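You operate a simulated robot arm through the tools that you are given. There is no shell and no other tool.

The job below is to be done with a simulated two-armed robot. You get a single attempt, and the scene is never put back.

JOB
Dry slide C5 at 50 on the island's drying plate, then switch off.
Fine: dry it under the closed lid; leave it there and the dial at 50.

Only the result counts: the job must be done as asked and must still hold three seconds after the hand-in. Knocking over, shifting, dropping, spilling or breaking anything else fails it. Lids that push on must go on centred and level and be pressed home; caps that screw on are set level and turned clockwise until they are tight.

ROBOT AND FRAMES
Two 7-joint arms with fingered hands on one trunk that stands fixed in place. Base frame: the origin is at the foot of the trunk, x ahead of it, y to its left, z up; the work surface is at about z = 880. Lengths are in mm, angles in degrees, forces in N, time in s.
The left shoulder is at [70, 139, 1133], the right one opposite. With the tool pointing down near the work surface each hand reaches from about 460 to 840 mm from the base axis, measured 20 degrees to its own side. Payload 3.9 kg a hand.
Tool frame (each hand has its own): the origin (TCP) lies between the finger pads and is the grasp point; the fingertips stand 29 mm ahead of it; z points along the fingers, y is the line along which they close. The gripper opens to 100 mm; its body begins 34 mm behind the TCP. The gripper is a hand of 5 fingers: y runs from the thumb to the fingers, the wrist lies at [-15, -105, -177] in the tool frame, and closing takes about 1.5 s.
Orientation is that of the tool frame in the base frame, as [roll, pitch, yaw] about the fixed x, y, z axes, in that order (R = Rz(yaw) Ry(pitch) Rx(roll)). With the fingers straight down and the wrist toward the robot, the tool's x, y and z point along [0, 1, 0], [1, 0, 0] and [0, 0, -1] of the base frame.

CONTROLS
- The arms move only by the tool play_rows. It takes "left_rows", "right_rows" or both (then of equal length, played together; a hand with none holds still); each is a list that holds one entry, the list of rows, each a list of 7 numbers: the closure, from 0 (fully open) to 1 (shut), then the shift along the tool's x, y, z in mm, then the turn, a rotation vector about the tool's x, y, z in rad. In form: [[[hand, dx, dy, dz, wx, wy, wz], ...]]. A call has 1 to 20 rows; each row is the pose to reach, as a shift and turn from the pose commanded when the call began, along the tool's axes at that moment. Each row takes 0.2 s and may step no farther than 50 mm and 8.6 degrees from the row before; otherwise, or with a gripper value out of range, the whole call is refused. A pose out of reach is approached as far as the arm can. The call stops where the force on the tool passes 90 N (or 10 N more than at its start, if that is more) or the arm is blocked; 0.2 s more then pass. Each finger travels about 153 mm/s and halts on what it meets, pressing with about 24 N; the grip force reading is that of the motor and also rises with nothing between the fingers. The clock runs only during rows and for 0.2 s after the last one: add rows that repeat a pose to give the fingers time. It gives the time, the measured TCP pose, the force on the tool (base axes), the opening and the grip force at its end, in the units of the frame above (readings bear some noise), with the torque about the TCP (base axes, N m) and any sound that the robot's microphone picked up.
- Cameras (640 x 400 px; columns grow to the right, rows downward): "scene" is now at [106.2, 65.2, 1435.4]; the picture's right is [0.69, -0.73, 0.00], its down [-0.43, -0.41, -0.80] and it looks along [0.58, 0.55, -0.60] (base axes); focal length 307 px, centre (320, 200). "left" rides on the left gripper at [-66, -86, -121] in its tool frame; the picture's right is [-0.76, -0.31, 0.58], its down [0.59, -0.70, 0.40] and it looks along [0.28, 0.64, 0.71] (tool axes); focal length 247 px, centre (320, 200). "right" rides on the right gripper at [66, -86, -121] in its tool frame; the picture's right is [-0.76, 0.31, -0.58], its down [-0.59, -0.70, 0.40] and it looks along [-0.28, 0.64, 0.71] (tool axes); focal length 247 px, centre (320, 200).
- grab_frame(camera): a new picture of that camera. The clock stands still meanwhile.
- move_column(by): slides the trunk up (or, below 0, down) by that many mm; the arms and the scene camera ride with it, the base frame stays. It gives what a move gives, with no picture.
- grasp_type(shape, hand): the hand has 5 fingers and takes this shape, open, in about a second: jaw (thumb against the fingers, like two jaws); tri (thumb and two fingers); tip (a fingertip pinch); poke (one finger out to press); point (the index stretched); flat (the hand flat); cup (the hand cupped); fist (a fist). The gripper value then closes the fingers along that shape, each until it touches; the sizes above hold for jaw. It gives what a move gives, with no picture.
- turn_head(pan, tilt): turns the head with the scene camera to pan (to the left, within 86 degrees either way) and tilt (down, from -29 to 69), counted from straight ahead of the robot. It gives what a move gives.
- locate(camera, pixels): for up to 12 pixels [column, row] of the newest picture of that camera ("zoom" is the newest enlarged one), the place [x, y, z] in the base frame of the surface seen there, good to about 2 mm, but the place of the scene camera against the robot may be out by one fixed shift of up to 25 mm in any direction. The clock stands still meanwhile.
- close_up(camera, box): a new picture of the part [left, top, right, bottom] of that camera's present view, enlarged. The clock stands still meanwhile.
- close_job(): hands the job in; it is judged then, once.

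Open the grippers and draw the arms clear of the work before you hand the job in, unless the task says otherwise.

The tools are called by a JSON object that holds its "api" and its "payload". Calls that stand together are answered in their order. play_rows: Moves the arms, as the interface text tells. Its arguments: {"type":"object","properties":{"left_rows":{"type":"array","items":{"type":"array","items":{"type":"array","items":{"type":"number"}}}},"right_rows":{"type":"array","items":{"type":"array","items":{"type":"array","items":{"type":"number"}}}}},"required":[]} The other tools are called the same way: move_column (by) moves the trunk up or down; grasp_type (shape, hand) gives the hand a shape; turn_head (pan, tilt) turns the head that bears the scene camera; grab_frame (camera) takes a picture; locate (camera, pixels) gives the place of the surface under pixels of a picture; close_up (camera, box) takes an enlarged picture of a part of a camera's view; close_job () hands the job in.

At the start:

```text
time_s: 0.0
left_eef_pos: [250.5, 544.6, 1270.2]
left_tcp_rot: [180.0, 0.0, 133.5]
left_wrist_force: [-0.6, -0.6, -0.5]
left_moment: [0.01, -0.03, -0.02]
left_opening: 99.7
left_gripper_force: 0.1
left_shape: jaw
right_eef_pos: [451.5, 128.7, 1216.2]
right_tcp_rot: [179.9, 0.0, 133.5]
right_wrist_force: [0.3, -0.6, -0.4]
right_moment: [-0.01, -0.01, -0.02]
right_opening: 100.0
right_gripper_force: 0.0
right_shape: jaw
trunk travel left (down, up): [-775.0, 65.0]
head pan, tilt (commanded): [43.5, 36.7]
```

scene: 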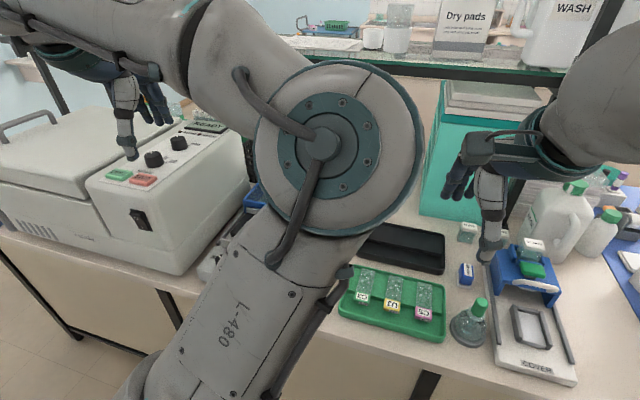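
right: 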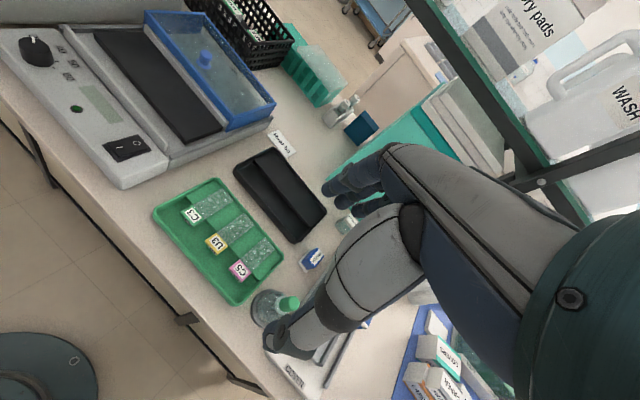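
left: 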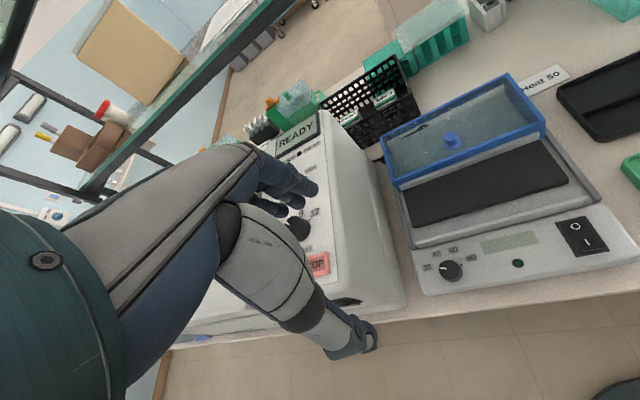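

I'll begin by looking closely at the drying plate from both hand cameras: the left picture shows it around (500,190), with dial at (450,268) and rocker at (582,236).

{"api": "close_up", "payload": {"camera": "left", "box": [370, 60, 640, 300]}}

{"api": "close_up", "payload": {"camera": "right", "box": [0, 0, 340, 310]}}

```text
1.67 times, centred on (505, 180) of left
```

zoom: 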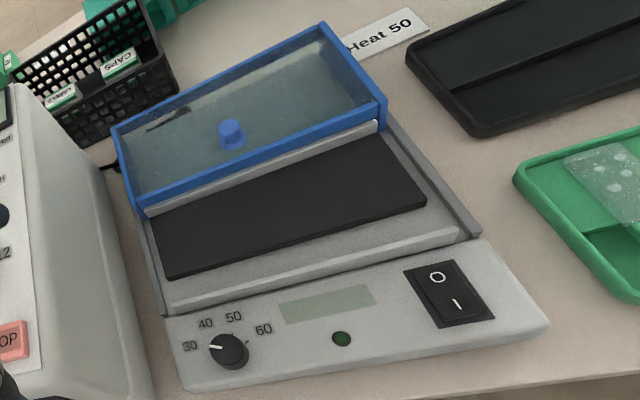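

```text
1.29 times, centred on (170, 155) of right
```

zoom: 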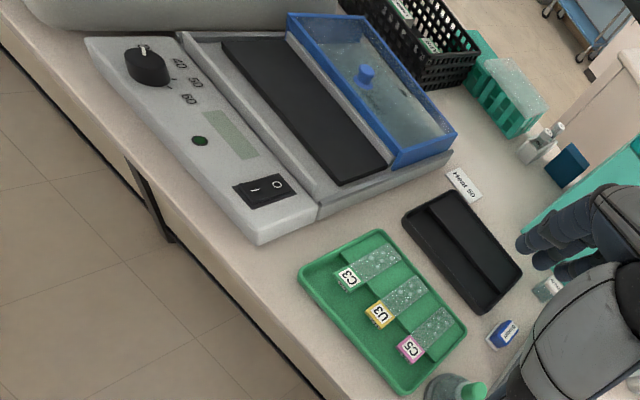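

The lid is a sliding blue-framed one with a knob; the dial pointer appears near 30; the rocker has O at the back and I at the front. I locate the key features from the zoom of the right camera and the left camera.

{"api": "locate", "payload": {"camera": "left", "pixels": [[451, 138], [449, 142], [450, 268], [444, 264], [577, 225], [588, 243], [517, 263], [412, 214], [550, 150], [412, 245], [600, 205], [480, 185]]}}

{"api": "locate", "payload": {"camera": "zoom", "pixels": [[348, 280], [390, 253], [382, 316], [416, 287], [410, 349], [445, 318], [304, 272], [380, 235], [395, 392], [463, 328], [432, 335], [405, 300]]}}

```text
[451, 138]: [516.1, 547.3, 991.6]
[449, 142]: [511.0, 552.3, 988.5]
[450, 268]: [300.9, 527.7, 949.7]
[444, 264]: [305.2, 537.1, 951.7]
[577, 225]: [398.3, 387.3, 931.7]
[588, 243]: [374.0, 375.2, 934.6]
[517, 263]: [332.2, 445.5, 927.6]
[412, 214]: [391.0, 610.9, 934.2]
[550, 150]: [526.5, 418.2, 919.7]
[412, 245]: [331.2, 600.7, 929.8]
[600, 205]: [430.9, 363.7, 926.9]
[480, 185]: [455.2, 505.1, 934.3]
```

```text
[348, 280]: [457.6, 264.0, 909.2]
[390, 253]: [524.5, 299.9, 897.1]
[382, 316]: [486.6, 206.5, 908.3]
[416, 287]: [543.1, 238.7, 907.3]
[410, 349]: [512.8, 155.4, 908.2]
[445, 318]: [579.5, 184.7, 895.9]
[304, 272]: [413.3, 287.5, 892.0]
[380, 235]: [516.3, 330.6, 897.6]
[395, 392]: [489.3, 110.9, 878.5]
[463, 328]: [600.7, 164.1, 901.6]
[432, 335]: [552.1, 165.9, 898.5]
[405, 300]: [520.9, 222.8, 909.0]
```

The tray, slides and dryer are all turned about 30° to the base axes. I take tighter close-ups of the C5 slide and the dryer parts to understand their shapes.

{"api": "close_up", "payload": {"camera": "right", "box": [150, 170, 300, 310]}}

{"api": "close_up", "payload": {"camera": "left", "box": [405, 215, 500, 300]}}

{"api": "close_up", "payload": {"camera": "right", "box": [80, 0, 290, 160]}}

{"api": "close_up", "payload": {"camera": "left", "box": [540, 200, 640, 270]}}

```text
2.86 times, centred on (225, 240) of right
```

zoom: 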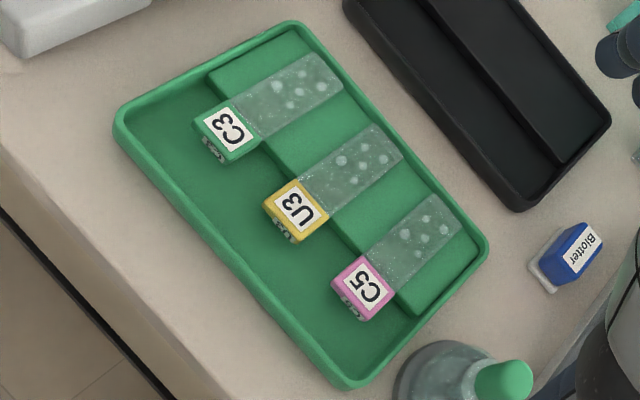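

```text
4.71 times, centred on (452, 258) of left
```

zoom: 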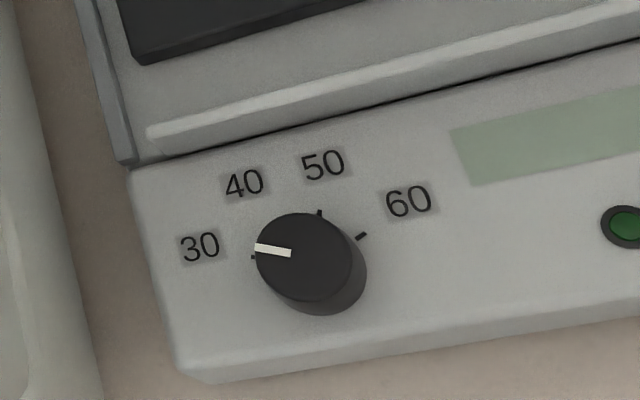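

```text
2.50 times, centred on (185, 80) of right
```

zoom: 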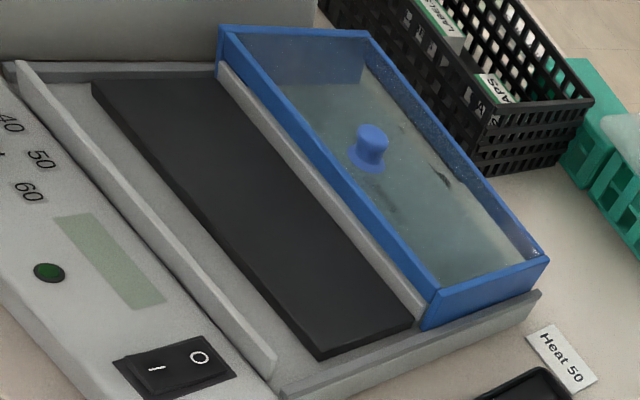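

```text
5.71 times, centred on (590, 235) of left
```

zoom: 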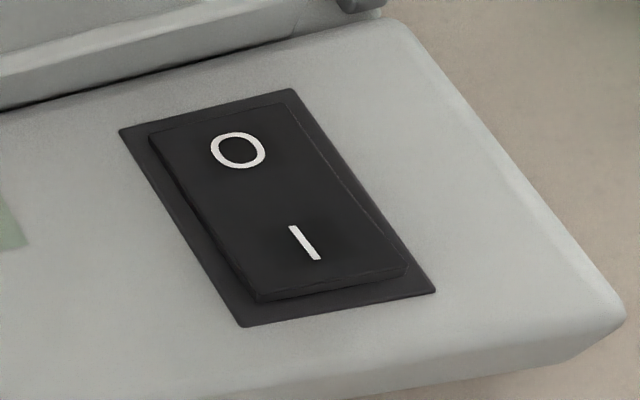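

The slide has a pink label block overhanging a step in the tray; the lid looks like it slides on side rails. Before moving the right arm away to the right, I check the heights of nearby things in the scene picture.

{"api": "locate", "payload": {"camera": "scene", "pixels": [[420, 62], [520, 72], [575, 187], [608, 215], [500, 110], [440, 160], [530, 245], [480, 303], [590, 30], [632, 260], [300, 38], [200, 128]]}}

{"api": "locate", "payload": {"camera": "right", "pixels": [[430, 30], [560, 150], [500, 60], [445, 355], [290, 300], [305, 380], [340, 220], [430, 390], [365, 125], [270, 260], [310, 65], [130, 148]]}}

```text
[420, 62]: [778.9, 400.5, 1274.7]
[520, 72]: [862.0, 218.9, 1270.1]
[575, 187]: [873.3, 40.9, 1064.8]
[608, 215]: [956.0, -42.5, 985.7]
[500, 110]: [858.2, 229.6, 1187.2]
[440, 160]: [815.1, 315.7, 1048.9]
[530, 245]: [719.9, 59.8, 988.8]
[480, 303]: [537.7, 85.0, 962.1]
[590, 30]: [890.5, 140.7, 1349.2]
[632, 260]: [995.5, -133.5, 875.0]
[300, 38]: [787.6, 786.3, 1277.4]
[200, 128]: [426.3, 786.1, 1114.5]
```

```text
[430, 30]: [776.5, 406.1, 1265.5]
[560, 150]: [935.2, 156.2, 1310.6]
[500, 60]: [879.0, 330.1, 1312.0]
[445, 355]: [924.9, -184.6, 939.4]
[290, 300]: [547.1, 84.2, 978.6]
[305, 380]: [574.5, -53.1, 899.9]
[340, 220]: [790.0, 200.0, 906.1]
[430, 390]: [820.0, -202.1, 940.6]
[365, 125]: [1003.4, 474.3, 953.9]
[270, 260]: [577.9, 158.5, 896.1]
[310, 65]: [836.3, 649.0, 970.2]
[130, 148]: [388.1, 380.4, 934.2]
```

The flask stopper by the tray is at about (547, 84, 979), so that zone needs care. I move the right arm away to the right and back at its present height.

{"api": "play_rows", "payload": {"right_rows": [[[0, -23, -35, -6, 0, 0, 0], [0, -46, -70, -12, 0, 0, 0], [0, -69, -105, -18, 0, 0, 0], [0, -92, -140, -24, 0, 0, 0], [0, -115, -175, -30, 0, 0, 0], [0, -138, -210, -36, 0, 0, 0], [0, -161, -245, -42, 0, 0, 0], [0, -184, -285, -48, 0, 0, 0]]]}}

```text
time_s: 1.8
left_eef_pos: [250.4, 542.1, 1270.8]
left_tcp_rot: [180.0, -0.1, 133.5]
left_wrist_force: [-0.7, -1.0, 0.2]
left_moment: [0.01, -0.01, -0.02]
left_opening: 99.8
left_gripper_force: 0.0
left_shape: jaw
right_eef_pos: [371.0, -201.2, 1262.6]
right_tcp_rot: [179.8, -0.1, 133.3]
right_wrist_force: [-0.5, 0.0, 0.2]
right_moment: [0.02, -0.01, 0.02]
right_opening: 99.8
right_gripper_force: 0.1
right_shape: jaw
trunk travel left (down, up): [-775.0, 65.0]
head pan, tilt (commanded): [43.5, 36.7]
```

Right arm is clear. Now I bring the left hand down above the dial, turning it to yaw 120 so it lines up with the dryer, to view dial and lid more closely.

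{"api": "play_rows", "payload": {"left_rows": [[[0, -11, 7, 40, 0, 0, 0.1], [0, -22, 14, 80, 0, 0, 0.2], [0, -34, 21, 120, 0, 0, 0.2356], [0, -45, 27, 150, 0, 0, 0.2356], [0, -45, 27, 150, 0, 0, 0.2356]]]}}

{"api": "grab_frame", "payload": {"camera": "left"}}

{"api": "grab_frame", "payload": {"camera": "scene"}}

```text
time_s: 3.0
left_eef_pos: [301.4, 530.9, 1119.7]
left_tcp_rot: [179.9, -0.1, 120.0]
left_wrist_force: [-0.3, -0.5, 0.2]
left_moment: [0.02, -0.01, 0.02]
left_opening: 99.8
left_gripper_force: 0.0
left_shape: jaw
right_eef_pos: [371.7, -197.6, 1263.2]
right_tcp_rot: [179.8, 0.0, 133.4]
right_wrist_force: [0.2, -0.5, 0.6]
right_moment: [0.0, -0.02, -0.02]
right_opening: 100.0
right_gripper_force: 0.0
right_shape: jaw
trunk travel left (down, up): [-775.0, 65.0]
head pan, tilt (commanded): [43.5, 36.7]
```

```text
taken
```

left: 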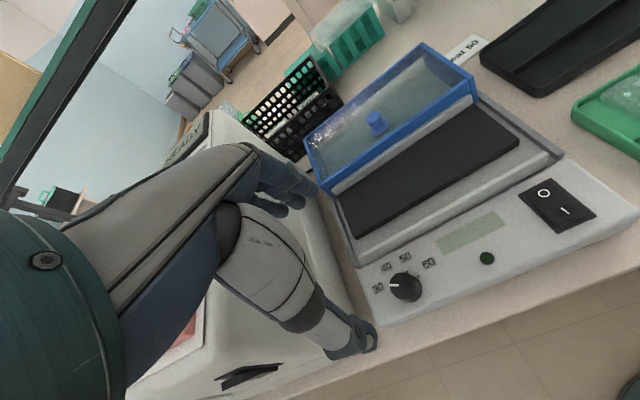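

```text
taken
```

scene: 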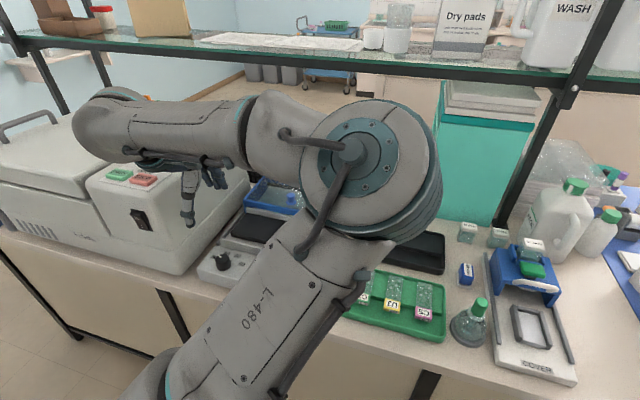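

The left view now shows the dial at (405,287) and the lid at (390,115). I take close-ups for both and for the rail detail.

{"api": "close_up", "payload": {"camera": "left", "box": [355, 235, 455, 315]}}

{"api": "locate", "payload": {"camera": "zoom", "pixels": [[120, 260], [165, 165], [255, 110], [380, 145], [175, 260], [265, 180], [335, 200], [250, 255], [215, 255], [300, 300], [260, 330], [230, 230]]}}

{"api": "close_up", "payload": {"camera": "left", "box": [290, 30, 570, 270]}}

```text
5.00 times, centred on (405, 275) of left
```

zoom: 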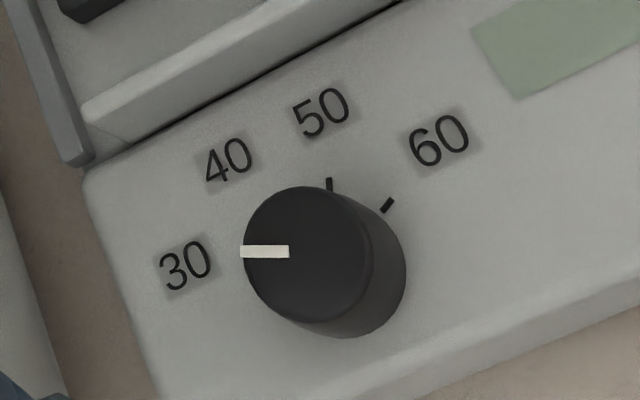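

```text
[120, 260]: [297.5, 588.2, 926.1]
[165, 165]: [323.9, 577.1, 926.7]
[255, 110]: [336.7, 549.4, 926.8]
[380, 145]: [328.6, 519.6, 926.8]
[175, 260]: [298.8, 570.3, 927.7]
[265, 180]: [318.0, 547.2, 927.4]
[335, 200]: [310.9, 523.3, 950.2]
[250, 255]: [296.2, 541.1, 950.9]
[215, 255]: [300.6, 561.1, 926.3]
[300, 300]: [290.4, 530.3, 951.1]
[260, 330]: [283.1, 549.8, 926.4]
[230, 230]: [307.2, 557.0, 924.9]
```

```text
1.67 times, centred on (430, 150) of left
```

zoom: 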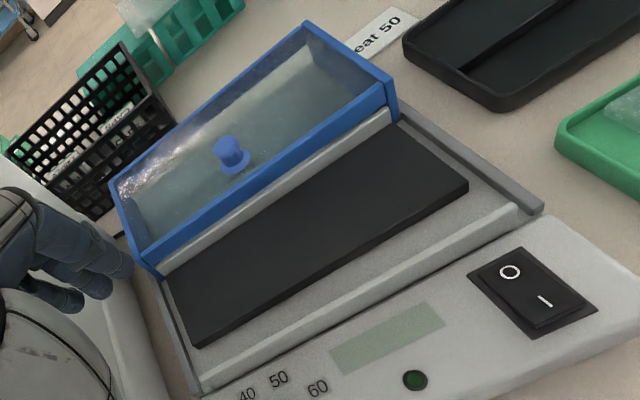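

I locate the dial ticks, pointer and labels, then the lid's corners and rails, using pixels of the left picture.

{"api": "locate", "payload": {"camera": "left", "pixels": [[402.6, 286], [389.8, 285.2], [398.8, 285.2], [406.8, 271.6], [418.2, 276], [378, 288.4], [386.6, 266.6], [405, 257.4], [428.6, 263], [544, 194], [563, 211], [487, 258]]}}

{"api": "locate", "payload": {"camera": "left", "pixels": [[471, 81], [475.5, 99], [320, 183.5], [334, 193], [423, 46], [306, 141], [376, 115], [406, 143], [516, 141], [359, 235], [560, 156], [490, 180]]}}

```text
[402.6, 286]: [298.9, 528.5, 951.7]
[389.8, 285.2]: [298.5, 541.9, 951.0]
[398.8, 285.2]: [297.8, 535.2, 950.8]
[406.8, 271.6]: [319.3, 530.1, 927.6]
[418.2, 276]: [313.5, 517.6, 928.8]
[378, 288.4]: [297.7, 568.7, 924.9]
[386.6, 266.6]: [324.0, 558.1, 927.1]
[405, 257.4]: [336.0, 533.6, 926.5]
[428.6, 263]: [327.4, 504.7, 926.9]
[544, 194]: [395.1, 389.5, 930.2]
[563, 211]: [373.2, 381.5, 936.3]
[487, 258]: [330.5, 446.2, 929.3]
```

```text
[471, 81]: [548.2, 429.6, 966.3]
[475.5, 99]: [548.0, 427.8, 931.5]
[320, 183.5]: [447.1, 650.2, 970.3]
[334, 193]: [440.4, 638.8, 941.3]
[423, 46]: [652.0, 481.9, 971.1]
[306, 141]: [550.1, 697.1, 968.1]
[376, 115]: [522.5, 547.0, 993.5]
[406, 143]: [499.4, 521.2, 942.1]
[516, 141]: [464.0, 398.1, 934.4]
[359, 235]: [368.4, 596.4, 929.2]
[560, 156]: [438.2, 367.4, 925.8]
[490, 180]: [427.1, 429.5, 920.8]
```

The dryer's axes are turned about 25°; dial centre ≈(299,529), pointer at 30. I need a closer look at how the lid meets the rails and the grey bar, so I move the left hand over the rocker side.

{"api": "play_rows", "payload": {"left_rows": [[[0, -40, 10, 10, 0, 0, 0.04], [0, -85, 20, 25, 0, 0, 0.087], [0, -130, 32, 40, 0, 0, 0.087], [0, -175, 43, 60, 0, 0, 0.087], [0, -222, 55, 75, 0, 0, 0.087], [0, -222, 55, 90, 0, 0, 0.087], [0, -222, 55, 90, 0, 0, 0.087]]]}}

{"api": "grab_frame", "payload": {"camera": "left"}}

{"api": "grab_frame", "payload": {"camera": "scene"}}

```text
refused: row 4 steps farther than a row can; nothing moved
```

```text
taken
```

left: 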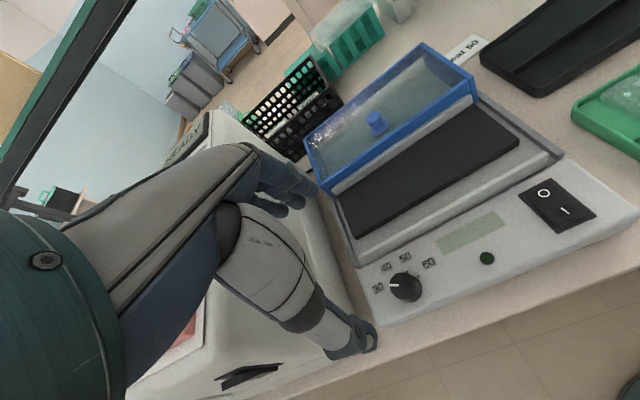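

```text
taken
```

scene: 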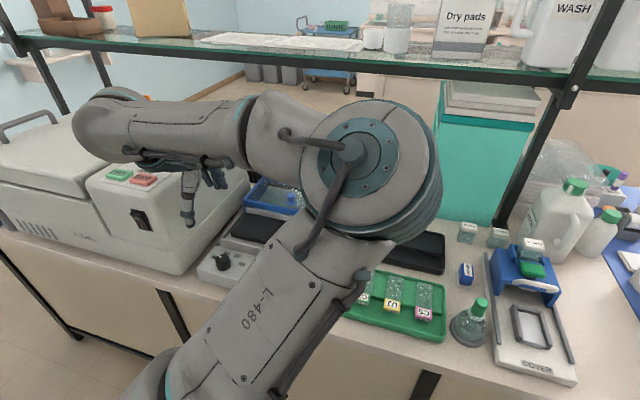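

The call was refused because a step was too long; I resend it with smaller steps.

{"api": "play_rows", "payload": {"left_rows": [[[0, -37, 9, 10, 0, 0, 0.04], [0, -74, 18, 22, 0, 0, 0.087], [0, -111, 27, 36, 0, 0, 0.087], [0, -148, 36, 50, 0, 0, 0.087], [0, -185, 46, 64, 0, 0, 0.087], [0, -222, 55, 78, 0, 0, 0.087], [0, -222, 55, 90, 0, 0, 0.087], [0, -222, 55, 90, 0, 0, 0.087]]]}}

{"api": "grab_frame", "payload": {"camera": "left"}}

{"api": "grab_frame", "payload": {"camera": "scene"}}

```text
time_s: 4.8
left_eef_pos: [457.8, 375.9, 1035.7]
left_tcp_rot: [179.0, -0.3, 116.2]
left_wrist_force: [-0.1, 0.4, 0.5]
left_moment: [-0.01, -0.01, -0.02]
left_opening: 100.2
left_gripper_force: 0.1
left_shape: jaw
right_eef_pos: [371.7, -199.0, 1262.4]
right_tcp_rot: [179.9, 0.1, 133.4]
right_wrist_force: [0.1, 0.2, 0.6]
right_moment: [0.02, -0.02, -0.01]
right_opening: 99.9
right_gripper_force: 0.1
right_shape: jaw
trunk travel left (down, up): [-775.0, 65.0]
head pan, tilt (commanded): [43.5, 36.7]
```

```text
taken
```

left: 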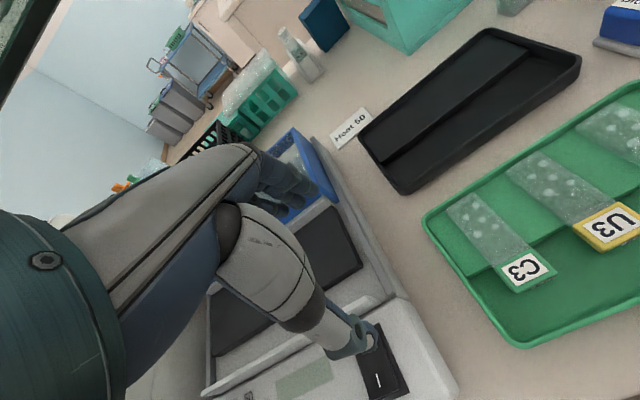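

```text
taken
```

scene: 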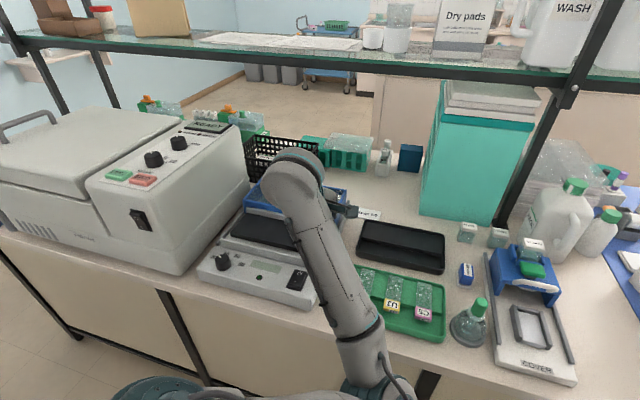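

The scene view now shows most of the dryer around (270,240). I take enlarged pictures from the scene and left camera.

{"api": "close_up", "payload": {"camera": "scene", "box": [185, 165, 375, 315]}}

{"api": "close_up", "payload": {"camera": "left", "box": [200, 120, 400, 400]}}

```text
2.67 times, centred on (280, 240) of scene
```

zoom: 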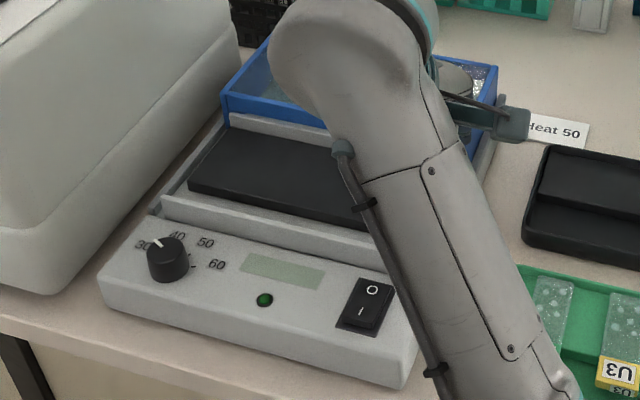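

```text
1.43 times, centred on (300, 260) of left
```

zoom: 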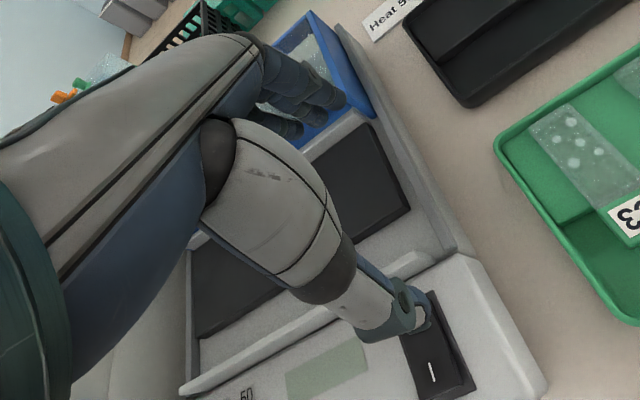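

I sample a column of points across panel, front bar, plate, rear bar and lid front in the enlarged scene picture to get their relative heights.

{"api": "locate", "payload": {"camera": "scene", "pixels": [[270, 265], [262, 252], [262, 247], [263, 243], [264, 238], [265, 225], [266, 217], [267, 212.5], [267, 209], [267, 206], [267, 203], [267, 199]]}}

{"api": "close_up", "payload": {"camera": "scene", "box": [215, 185, 315, 255]}}

{"api": "locate", "payload": {"camera": "zoom", "pixels": [[70, 80], [60, 100], [75, 130], [40, 190], [20, 240], [80, 225], [200, 110], [200, 120], [200, 130], [200, 140], [200, 150], [200, 165]]}}

```text
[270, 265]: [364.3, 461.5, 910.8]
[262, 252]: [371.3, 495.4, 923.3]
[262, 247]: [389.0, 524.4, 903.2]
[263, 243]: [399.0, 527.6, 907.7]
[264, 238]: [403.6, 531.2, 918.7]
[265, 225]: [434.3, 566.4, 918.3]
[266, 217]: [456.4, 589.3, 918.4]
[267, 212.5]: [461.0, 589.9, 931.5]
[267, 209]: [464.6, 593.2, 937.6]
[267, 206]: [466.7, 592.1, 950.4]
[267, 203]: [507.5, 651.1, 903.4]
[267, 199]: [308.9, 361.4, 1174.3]
```

```text
5.71 times, centred on (265, 220) of scene
```

zoom: 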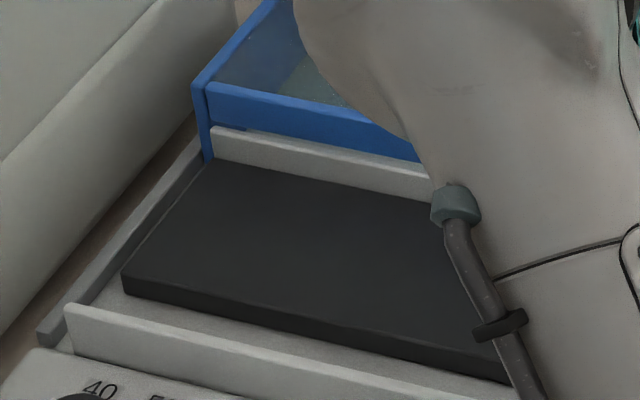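

```text
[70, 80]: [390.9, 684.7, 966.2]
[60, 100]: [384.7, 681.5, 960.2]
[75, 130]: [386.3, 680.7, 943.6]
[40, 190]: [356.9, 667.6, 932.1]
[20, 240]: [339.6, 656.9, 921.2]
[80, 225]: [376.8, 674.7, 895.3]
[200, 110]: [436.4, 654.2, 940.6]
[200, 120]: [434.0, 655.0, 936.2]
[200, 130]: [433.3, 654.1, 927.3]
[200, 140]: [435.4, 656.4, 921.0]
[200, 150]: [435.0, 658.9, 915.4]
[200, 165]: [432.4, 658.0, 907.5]
```

The lid's side walls ride on the outer rails while its front wall clears the grey bar, so it slides. I now want to see the finger shapes: set the right hand to "tip" and look at it with the head camera.

{"api": "grasp_type", "payload": {"shape": "tip", "hand": "right"}}

{"api": "turn_head", "payload": {"pan": -45, "tilt": 28}}

{"api": "grab_frame", "payload": {"camera": "scene"}}

{"api": "grab_frame", "payload": {"camera": "right"}}

```text
time_s: 5.7
left_eef_pos: [457.1, 374.3, 1035.4]
left_tcp_rot: [179.0, -0.7, 116.0]
left_wrist_force: [0.1, -1.3, -0.2]
left_moment: [-0.02, 0.02, 0.03]
left_opening: 99.8
left_gripper_force: 0.1
left_shape: jaw
right_eef_pos: [372.6, -197.2, 1262.0]
right_tcp_rot: [179.8, 0.0, 133.4]
right_wrist_force: [0.0, -0.4, -0.2]
right_moment: [0.04, -0.05, -0.02]
right_opening: 99.9
right_gripper_force: 0.0
right_shape: tip
trunk travel left (down, up): [-775.0, 65.0]
head pan, tilt (commanded): [43.5, 36.7]
```

```text
time_s: 7.3
left_eef_pos: [456.4, 375.7, 1034.3]
left_tcp_rot: [179.4, -0.8, 116.1]
left_wrist_force: [-0.2, 0.6, 0.0]
left_moment: [-0.04, -0.01, 0.03]
left_opening: 100.0
left_gripper_force: 0.1
left_shape: jaw
right_eef_pos: [372.7, -198.8, 1262.5]
right_tcp_rot: [180.0, 0.1, 133.5]
right_wrist_force: [-0.1, -0.4, -0.5]
right_moment: [-0.03, -0.03, 0.02]
right_opening: 100.0
right_gripper_force: 0.1
right_shape: tip
trunk travel left (down, up): [-775.0, 65.0]
head pan, tilt (commanded): [-45.0, 28.0]
```

```text
taken
```

scene: 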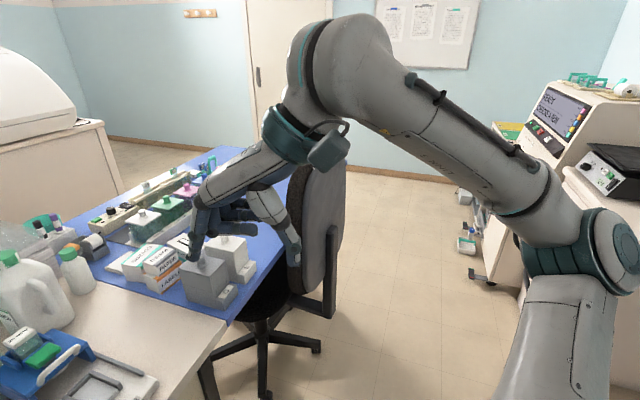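

```text
taken
```

right: 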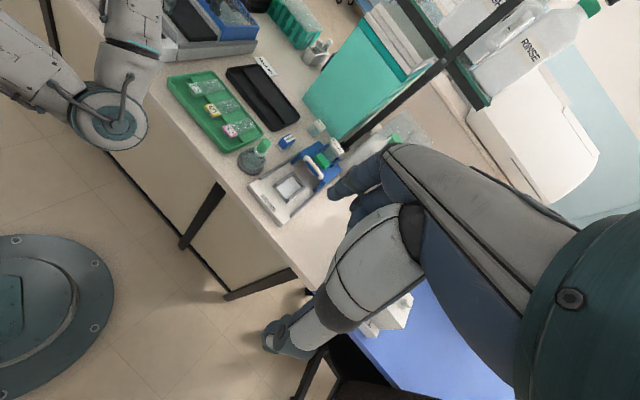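

In the scene picture the right hand (around (240,220)) shows the tip shape; I zoom in on it.

{"api": "close_up", "payload": {"camera": "scene", "box": [170, 120, 350, 280]}}

{"api": "close_up", "payload": {"camera": "right", "box": [240, 120, 480, 380]}}

```text
2.50 times, centred on (260, 200) of scene
```

zoom: 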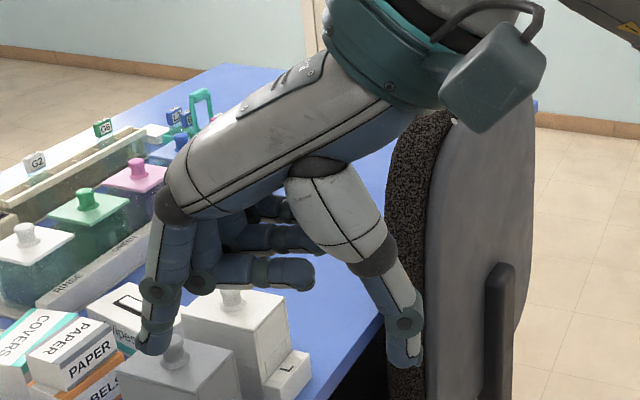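

```text
1.54 times, centred on (360, 250) of right
```

zoom: 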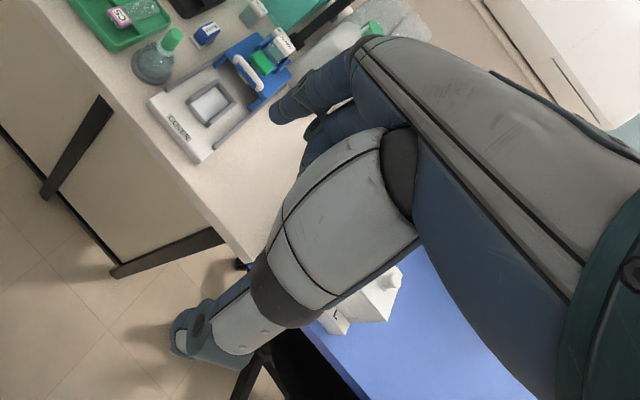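

The tip shape gives a slender thumb and index pointing down, with the rest curled away. I locate the two fingertips to learn where the pinch point lies in the tool frame.

{"api": "locate", "payload": {"camera": "scene", "pixels": [[294, 264], [292, 255], [290, 245], [193, 257], [196, 245], [198, 235], [270, 235], [258, 230]]}}

{"api": "locate", "payload": {"camera": "right", "pixels": [[272, 341], [285, 332], [268, 335], [331, 190], [340, 180], [350, 175], [300, 320], [345, 195]]}}

```text
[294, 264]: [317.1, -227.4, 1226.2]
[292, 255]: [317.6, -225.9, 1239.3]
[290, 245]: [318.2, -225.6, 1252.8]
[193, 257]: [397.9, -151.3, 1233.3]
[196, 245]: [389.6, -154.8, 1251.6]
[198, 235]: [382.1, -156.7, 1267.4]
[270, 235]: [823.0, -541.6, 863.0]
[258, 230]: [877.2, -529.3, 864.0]
```

```text
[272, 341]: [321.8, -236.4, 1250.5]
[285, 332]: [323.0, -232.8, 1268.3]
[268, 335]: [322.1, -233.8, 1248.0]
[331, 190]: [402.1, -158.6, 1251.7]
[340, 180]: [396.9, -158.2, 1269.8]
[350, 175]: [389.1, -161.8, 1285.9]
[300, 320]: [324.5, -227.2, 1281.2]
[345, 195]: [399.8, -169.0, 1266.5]
```

Both tips lie on the TCP line, so the pinch is centred on the TCP. I send the left hand back up to its start area so the right arm can fetch C5.

{"api": "play_rows", "payload": {"left_rows": [[[0, 10, -5, -45, 0, 0, 0], [0, 40, -20, -80, 0, 0, 0], [0, 75, -36, -110, 0, 0, 0], [0, 110, -52, -140, 0, 0, -0.08], [0, 145, -68, -170, 0, 0, -0.16], [0, 178, -85, -200, 0, 0, -0.24], [0, 210, -100, -225, 0, 0, -0.32], [0, 240, -116, -235, 0, 0, -0.32]]]}}

{"api": "turn_head", "payload": {"pan": 35, "tilt": 45}}

{"api": "grab_frame", "payload": {"camera": "scene"}}

```text
time_s: 9.1
left_eef_pos: [250.0, 538.0, 1264.3]
left_tcp_rot: [-180.0, 0.1, 133.4]
left_wrist_force: [0.3, -0.2, 0.0]
left_moment: [-0.01, -0.03, -0.02]
left_opening: 100.2
left_gripper_force: 0.1
left_shape: jaw
right_eef_pos: [369.9, -196.4, 1263.2]
right_tcp_rot: [179.8, 0.1, 133.5]
right_wrist_force: [-0.5, -0.1, 1.1]
right_moment: [-0.03, -0.01, -0.02]
right_opening: 99.8
right_gripper_force: 0.1
right_shape: tip
trunk travel left (down, up): [-775.0, 65.0]
head pan, tilt (commanded): [-45.0, 28.0]
```

```text
time_s: 10.7
left_eef_pos: [252.0, 535.1, 1264.0]
left_tcp_rot: [179.9, 0.0, 133.2]
left_wrist_force: [0.6, -0.3, 0.1]
left_moment: [0.04, 0.0, -0.02]
left_opening: 99.9
left_gripper_force: 0.1
left_shape: jaw
right_eef_pos: [372.6, -197.0, 1262.2]
right_tcp_rot: [179.9, 0.0, 133.5]
right_wrist_force: [0.7, -0.4, -1.0]
right_moment: [-0.01, 0.0, -0.03]
right_opening: 100.1
right_gripper_force: 0.0
right_shape: tip
trunk travel left (down, up): [-775.0, 65.0]
head pan, tilt (commanded): [35.0, 45.0]
```

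```text
taken
```

scene: 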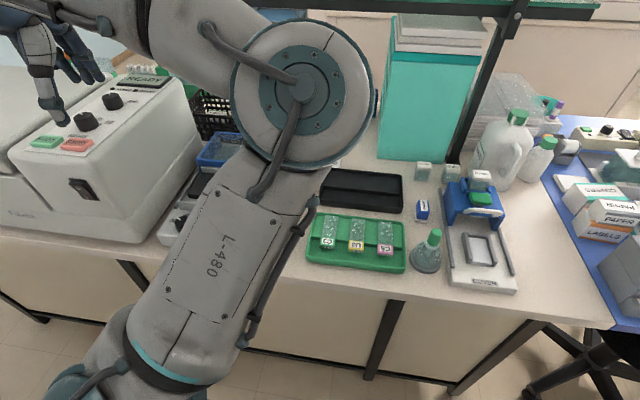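

The left arm is parked; C5 is at scene (385,238). I now bring the right hand above C5, turning it about 71° so the thumb and index straddle the label block across its width.

{"api": "play_rows", "payload": {"right_rows": [[[0, 15.8, 34.4, 10, 0, 0, -0.125], [0, 31.6, 68.8, 20, 0, 0, -0.25], [0, 47.4, 103.2, 30, 0, 0, -0.375], [0, 63.2, 137.6, 40, 0, 0, -0.5], [0, 79, 172, 50, 0, 0, -0.625], [0, 94.8, 206.4, 60, 0, 0, -0.75], [0, 110.6, 240.8, 70, 0, 0, -0.875], [0, 126.4, 275.2, 80, 0, 0, -1.0], [0, 142.2, 309.6, 90, 0, 0, -1.125], [0, 158, 344, 100, 0, 0, -1.248], [0, 158, 344, 100, 0, 0, -1.248]]]}}

{"api": "grab_frame", "payload": {"camera": "right"}}

{"api": "grab_frame", "payload": {"camera": "scene"}}

```text
time_s: 13.1
left_eef_pos: [253.4, 533.8, 1265.3]
left_tcp_rot: [179.9, -0.1, 133.2]
left_wrist_force: [-0.2, 0.1, 0.4]
left_moment: [0.01, 0.01, -0.04]
left_opening: 99.8
left_gripper_force: 0.0
left_shape: jaw
right_eef_pos: [513.1, 149.4, 1165.8]
right_tcp_rot: [179.9, 0.1, -154.9]
right_wrist_force: [-0.6, -0.2, 0.3]
right_moment: [0.02, 0.0, -0.01]
right_opening: 99.9
right_gripper_force: 0.0
right_shape: tip
trunk travel left (down, up): [-775.0, 65.0]
head pan, tilt (commanded): [35.0, 45.0]
```

```text
taken
```

right: 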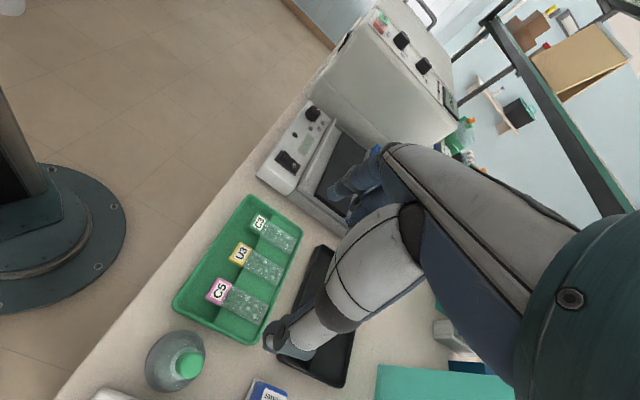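

```text
taken
```

scene: 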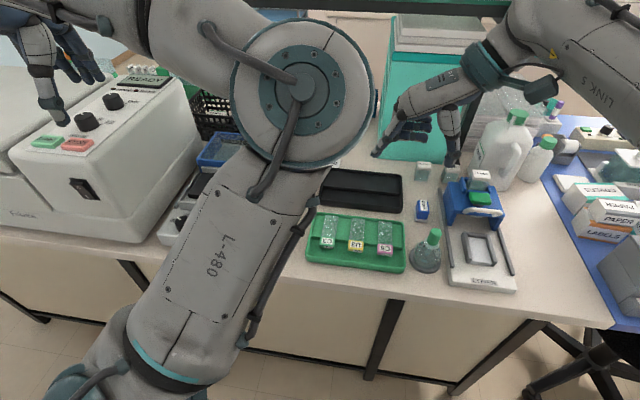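

The right hand reached the pose. I zoom on C5 from this angle to measure the block, tray walls and flask.

{"api": "close_up", "payload": {"camera": "right", "box": [160, 240, 290, 350]}}

{"api": "grab_frame", "payload": {"camera": "left"}}

```text
3.64 times, centred on (225, 295) of right
```

zoom: 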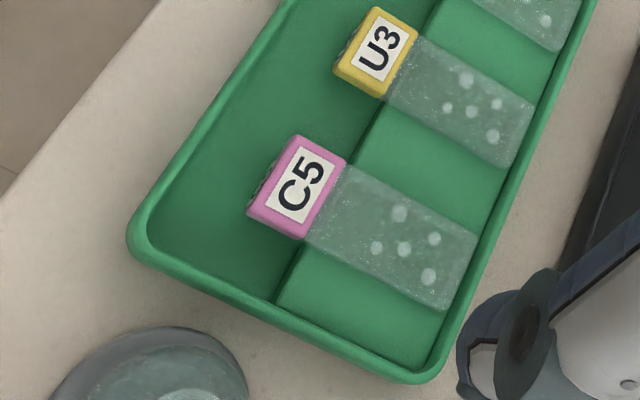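

```text
taken
```

left: 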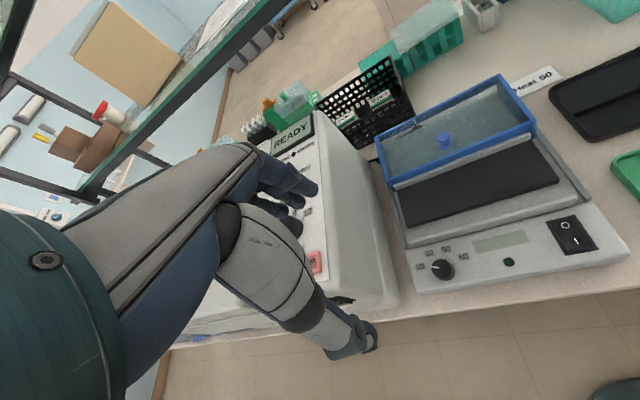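

I locate the C5 block's corners, the glass ends, the ledge, tray floor and walls in this zoom.

{"api": "locate", "payload": {"camera": "zoom", "pixels": [[297, 138], [343, 162], [300, 236], [251, 210], [300, 185], [475, 235], [444, 306], [320, 225], [240, 240], [330, 300], [200, 265], [258, 205]]}}

{"api": "locate", "payload": {"camera": "zoom", "pixels": [[268, 178], [265, 185], [330, 85], [378, 97], [380, 15], [280, 285], [265, 300], [150, 240], [135, 240], [390, 130], [205, 340], [345, 345]]}}

```text
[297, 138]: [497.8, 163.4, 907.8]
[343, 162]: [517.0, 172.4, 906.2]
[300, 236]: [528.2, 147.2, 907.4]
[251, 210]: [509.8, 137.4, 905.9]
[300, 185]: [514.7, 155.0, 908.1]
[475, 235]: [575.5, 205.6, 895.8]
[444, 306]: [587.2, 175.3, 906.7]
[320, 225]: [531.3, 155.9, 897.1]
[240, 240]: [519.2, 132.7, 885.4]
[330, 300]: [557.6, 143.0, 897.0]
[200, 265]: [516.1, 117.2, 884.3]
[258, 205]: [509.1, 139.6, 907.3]
```

```text
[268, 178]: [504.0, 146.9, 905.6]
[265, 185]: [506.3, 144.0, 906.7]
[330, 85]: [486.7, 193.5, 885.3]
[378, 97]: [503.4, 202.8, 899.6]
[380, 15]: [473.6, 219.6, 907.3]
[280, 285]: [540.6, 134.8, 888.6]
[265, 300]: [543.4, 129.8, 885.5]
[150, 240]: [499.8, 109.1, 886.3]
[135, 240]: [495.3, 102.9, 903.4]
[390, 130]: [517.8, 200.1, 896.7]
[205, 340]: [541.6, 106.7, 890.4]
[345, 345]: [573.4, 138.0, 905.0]
```

Block C5: centre ≈(513,155), top z≈907.5, 21 mm (along) × 27.6 mm (across), tray floor 885, ledge 897, right wall about 24 mm from the block. I partly close the fingers in the air to see the opening and where the tips end up.

{"api": "play_rows", "payload": {"right_rows": [[[0.6, 0, 0, 0, 0, 0, 0], [0.6, 0, 0, 0, 0, 0, 0], [0.6, 0, 0, 0, 0, 0, 0], [0.6, 0, 0, 0, 0, 0, 0], [0.6, 0, 0, 0, 0, 0, 0], [0.6, 0, 0, 0, 0, 0, 0]]]}}

{"api": "grab_frame", "payload": {"camera": "right"}}

{"api": "close_up", "payload": {"camera": "scene", "box": [340, 60, 500, 190]}}

```text
time_s: 14.5
left_eef_pos: [252.8, 536.1, 1265.1]
left_tcp_rot: [180.0, 0.0, 133.3]
left_wrist_force: [-0.1, -0.1, 0.8]
left_moment: [0.0, -0.01, -0.01]
left_opening: 100.3
left_gripper_force: 0.0
left_shape: jaw
right_eef_pos: [514.9, 150.9, 1164.9]
right_tcp_rot: [-179.9, 0.2, -155.0]
right_wrist_force: [-0.6, 0.1, 0.0]
right_moment: [-0.03, 0.0, 0.0]
right_opening: 40.6
right_gripper_force: 0.1
right_shape: tip
trunk travel left (down, up): [-775.0, 65.0]
head pan, tilt (commanded): [35.0, 45.0]
```

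```text
taken
```

right: 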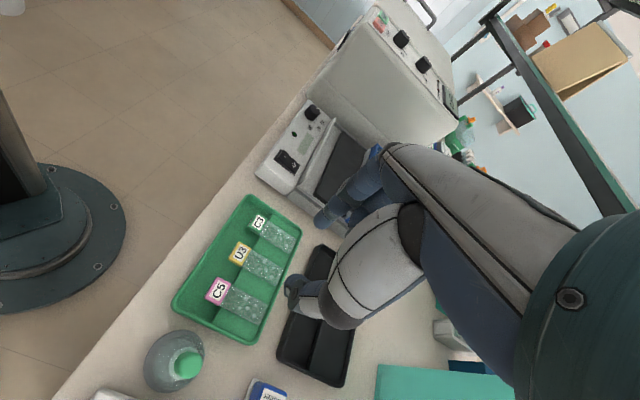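

```text
3.08 times, centred on (420, 125) of scene
```

zoom: 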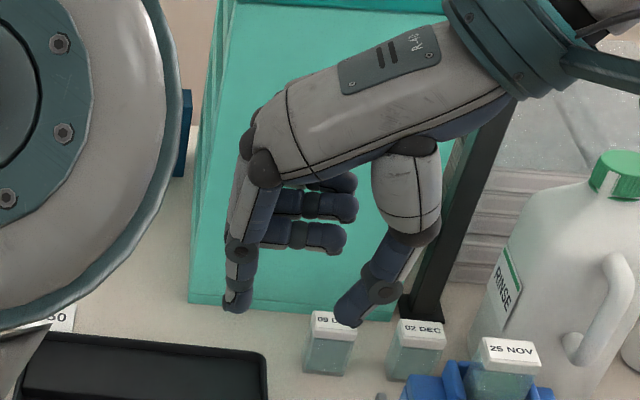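

At 0.6 closure the opening is 40.6 mm, but in the zoom the thumb leans outward: its joint would sit about 78 mm to the right of the block at flask-stopper height, right where the flask stands. So the index must be on the flask side: I'll use the left hand with its wrist to the left instead. I retreat the right arm first and give the left hand the tip shape.

{"api": "play_rows", "payload": {"right_rows": [[[0, -15, -36, -10, 0, 0, 0.125], [0, -30, -72, -20, 0, 0, 0.25], [0, -45, -108, -30, 0, 0, 0.375], [0, -55, -146, -40, 0, 0, 0.5], [0, -55, -190, -50, 0, 0, 0.625], [0, -50, -234, -60, 0, 0, 0.75], [0, -40, -278, -70, 0, 0, 0.875], [0, -25, -318, -80, 0, 0, 1.0], [0, -5, -355, -90, 0, 0, 1.125], [0, 10, -375, -96, 0, 0, 1.248]]]}}

{"api": "grasp_type", "payload": {"shape": "tip", "hand": "left"}}

```text
time_s: 16.7
left_eef_pos: [251.2, 534.8, 1265.2]
left_tcp_rot: [179.9, 0.0, 133.4]
left_wrist_force: [-0.1, -0.4, 0.6]
left_moment: [-0.02, 0.01, 0.0]
left_opening: 99.8
left_gripper_force: 0.0
left_shape: jaw
right_eef_pos: [657.6, -193.3, 1262.9]
right_tcp_rot: [179.7, 0.0, 133.4]
right_wrist_force: [0.4, -0.5, 0.1]
right_moment: [-0.01, -0.03, -0.02]
right_opening: 100.0
right_gripper_force: 0.0
right_shape: tip
right hand out of reach, approached as far as the arm can: row 4, 5, 6
trunk travel left (down, up): [-775.0, 65.0]
head pan, tilt (commanded): [35.0, 45.0]
```

```text
time_s: 17.6
left_eef_pos: [252.9, 535.7, 1264.8]
left_tcp_rot: [180.0, 0.0, 133.3]
left_wrist_force: [0.0, -0.2, 0.5]
left_moment: [0.02, -0.02, 0.03]
left_opening: 99.8
left_gripper_force: 0.1
left_shape: tip
right_eef_pos: [660.0, -190.9, 1260.9]
right_tcp_rot: [179.9, 0.0, 133.5]
right_wrist_force: [0.8, -0.7, 0.0]
right_moment: [-0.02, -0.01, 0.02]
right_opening: 99.7
right_gripper_force: 0.1
right_shape: tip
trunk travel left (down, up): [-775.0, 65.0]
head pan, tilt (commanded): [35.0, 45.0]
```

The right hand ended farther forward than meant (658, −193), my axis error, with nothing touched. I bring it straight back toward the robot.

{"api": "play_rows", "payload": {"right_rows": [[[0, 28, -30, 0, 0, 0, 0], [0, 56, -60, 0, 0, 0, 0], [0, 84, -91, 0, 0, 0, 0], [0, 112, -122, 0, 0, 0, 0], [0, 140, -152, 0, 0, 0, 0], [0, 168, -182, 0, 0, 0, 0], [0, 194, -211, 0, 0, 0, 0]]]}}

```text
time_s: 19.2
left_eef_pos: [251.3, 534.0, 1264.8]
left_tcp_rot: [180.0, -0.1, 133.3]
left_wrist_force: [-1.1, 0.0, -0.5]
left_moment: [0.0, -0.01, -0.01]
left_opening: 99.8
left_gripper_force: 0.0
left_shape: tip
right_eef_pos: [374.5, -199.0, 1263.2]
right_tcp_rot: [179.8, 0.1, 133.4]
right_wrist_force: [-0.8, 0.1, -0.5]
right_moment: [0.03, -0.03, -0.01]
right_opening: 99.8
right_gripper_force: 0.1
right_shape: tip
trunk travel left (down, up): [-775.0, 65.0]
head pan, tilt (commanded): [35.0, 45.0]
```

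Now I test the left hand's placing pose in the air above the plate's right end, turning it to yaw 25 (wrist to the left).

{"api": "play_rows", "payload": {"left_rows": [[[0, -15.6, 3.9, 11.8, 0, 0, 0.135], [0, -31.3, 7.8, 23.6, 0, 0, 0.27], [0, -46.9, 11.6, 35.4, 0, 0, 0.405], [0, -62.6, 15.5, 47.1, 0, 0, 0.54], [0, -78.2, 19.4, 58.9, 0, 0, 0.676], [0, -93.9, 23.3, 70.7, 0, 0, 0.811], [0, -109.5, 27.2, 82.5, 0, 0, 0.946], [0, -125.1, 31, 94.3, 0, 0, 1.081], [0, -140.8, 34.9, 106.1, 0, 0, 1.216], [0, -156.4, 38.8, 117.9, 0, 0, 1.351], [0, -172.1, 42.7, 129.6, 0, 0, 1.487], [0, -187.7, 46.5, 141.4, 0, 0, 1.622], [0, -203.4, 50.4, 153.2, 0, 0, 1.757], [0, -219, 54.3, 165, 0, 0, 1.892], [0, -219, 54.3, 165, 0, 0, 1.892]]]}}

{"api": "grab_frame", "payload": {"camera": "left"}}

{"api": "grab_frame", "payload": {"camera": "scene"}}

```text
time_s: 22.4
left_eef_pos: [443.4, 412.6, 1099.5]
left_tcp_rot: [180.0, -0.1, 24.7]
left_wrist_force: [0.8, 0.0, 0.7]
left_moment: [-0.03, -0.01, 0.01]
left_opening: 100.0
left_gripper_force: 0.1
left_shape: tip
right_eef_pos: [377.3, -197.3, 1262.9]
right_tcp_rot: [179.9, 0.1, 133.5]
right_wrist_force: [0.3, -0.2, -0.1]
right_moment: [-0.01, 0.0, -0.03]
right_opening: 99.6
right_gripper_force: 0.1
right_shape: tip
trunk travel left (down, up): [-775.0, 65.0]
head pan, tilt (commanded): [35.0, 45.0]
```

```text
taken
```

left: 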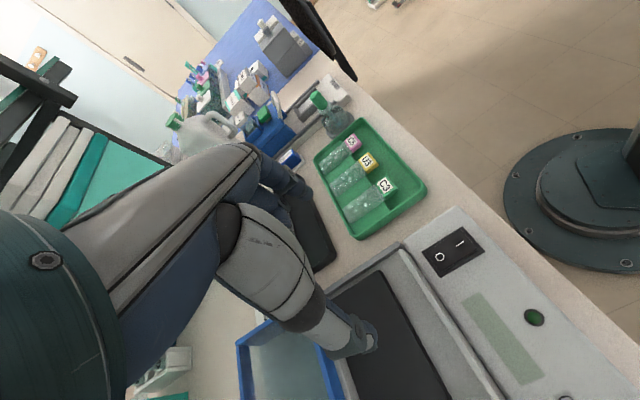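

```text
taken
```

scene: 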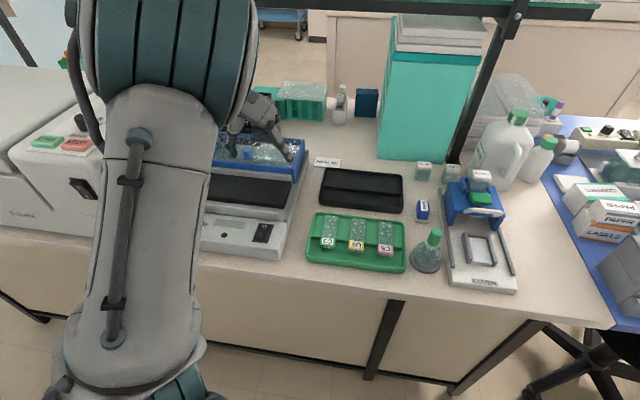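

The placing pose is reachable. The left view now shows the plate's right end and gutter near (380,280); I zoom and measure the gutter, bar and rail.

{"api": "close_up", "payload": {"camera": "left", "box": [330, 225, 490, 355]}}

{"api": "close_up", "payload": {"camera": "scene", "box": [195, 115, 325, 265]}}

```text
3.08 times, centred on (410, 290) of left
```

zoom: 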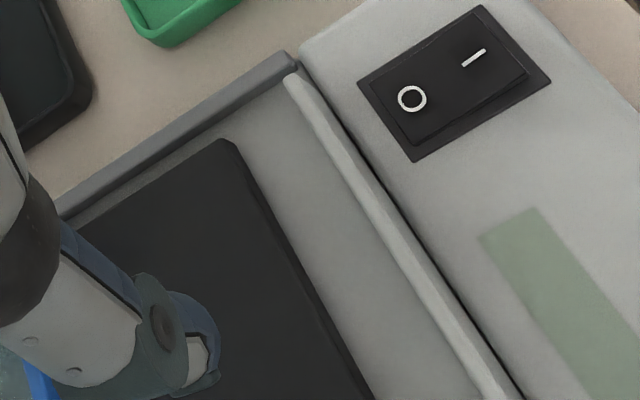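

```text
2.67 times, centred on (260, 190) of scene
```

zoom: 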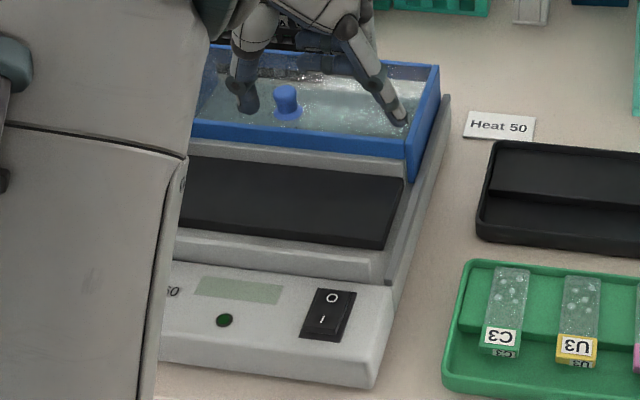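

I locate the plate edge, gutter floor, front bar and right rail in the left picture.

{"api": "locate", "payload": {"camera": "left", "pixels": [[379.2, 273.8], [395.4, 303], [403.5, 299.7], [426.2, 303], [418.1, 273.8], [434.7, 301.4], [428.5, 301.4], [371, 262.4], [400.3, 245.5], [354.8, 283.5], [439.9, 256.9], [459.7, 243.9]]}}

{"api": "locate", "payload": {"camera": "zoom", "pixels": [[400, 180], [388, 245], [385, 262], [385, 280], [404, 215], [420, 200], [432, 150], [405, 170], [400, 150], [300, 145], [300, 125], [286, 92]]}}

```text
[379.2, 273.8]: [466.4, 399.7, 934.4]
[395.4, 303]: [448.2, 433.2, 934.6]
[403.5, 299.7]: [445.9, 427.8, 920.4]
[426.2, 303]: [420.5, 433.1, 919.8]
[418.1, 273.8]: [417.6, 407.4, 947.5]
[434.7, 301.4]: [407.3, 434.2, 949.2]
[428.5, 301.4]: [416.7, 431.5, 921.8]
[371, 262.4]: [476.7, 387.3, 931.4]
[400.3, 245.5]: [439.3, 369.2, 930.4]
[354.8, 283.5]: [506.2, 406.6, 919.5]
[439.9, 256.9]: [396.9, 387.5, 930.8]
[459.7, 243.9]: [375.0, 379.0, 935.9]
```

```text
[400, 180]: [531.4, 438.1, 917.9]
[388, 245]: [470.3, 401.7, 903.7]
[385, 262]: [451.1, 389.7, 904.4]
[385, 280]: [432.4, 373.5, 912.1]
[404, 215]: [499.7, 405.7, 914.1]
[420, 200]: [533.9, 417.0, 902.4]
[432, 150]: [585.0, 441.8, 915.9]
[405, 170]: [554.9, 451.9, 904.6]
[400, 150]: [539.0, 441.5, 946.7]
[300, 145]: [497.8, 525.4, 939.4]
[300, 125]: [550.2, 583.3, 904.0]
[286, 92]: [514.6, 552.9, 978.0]
```

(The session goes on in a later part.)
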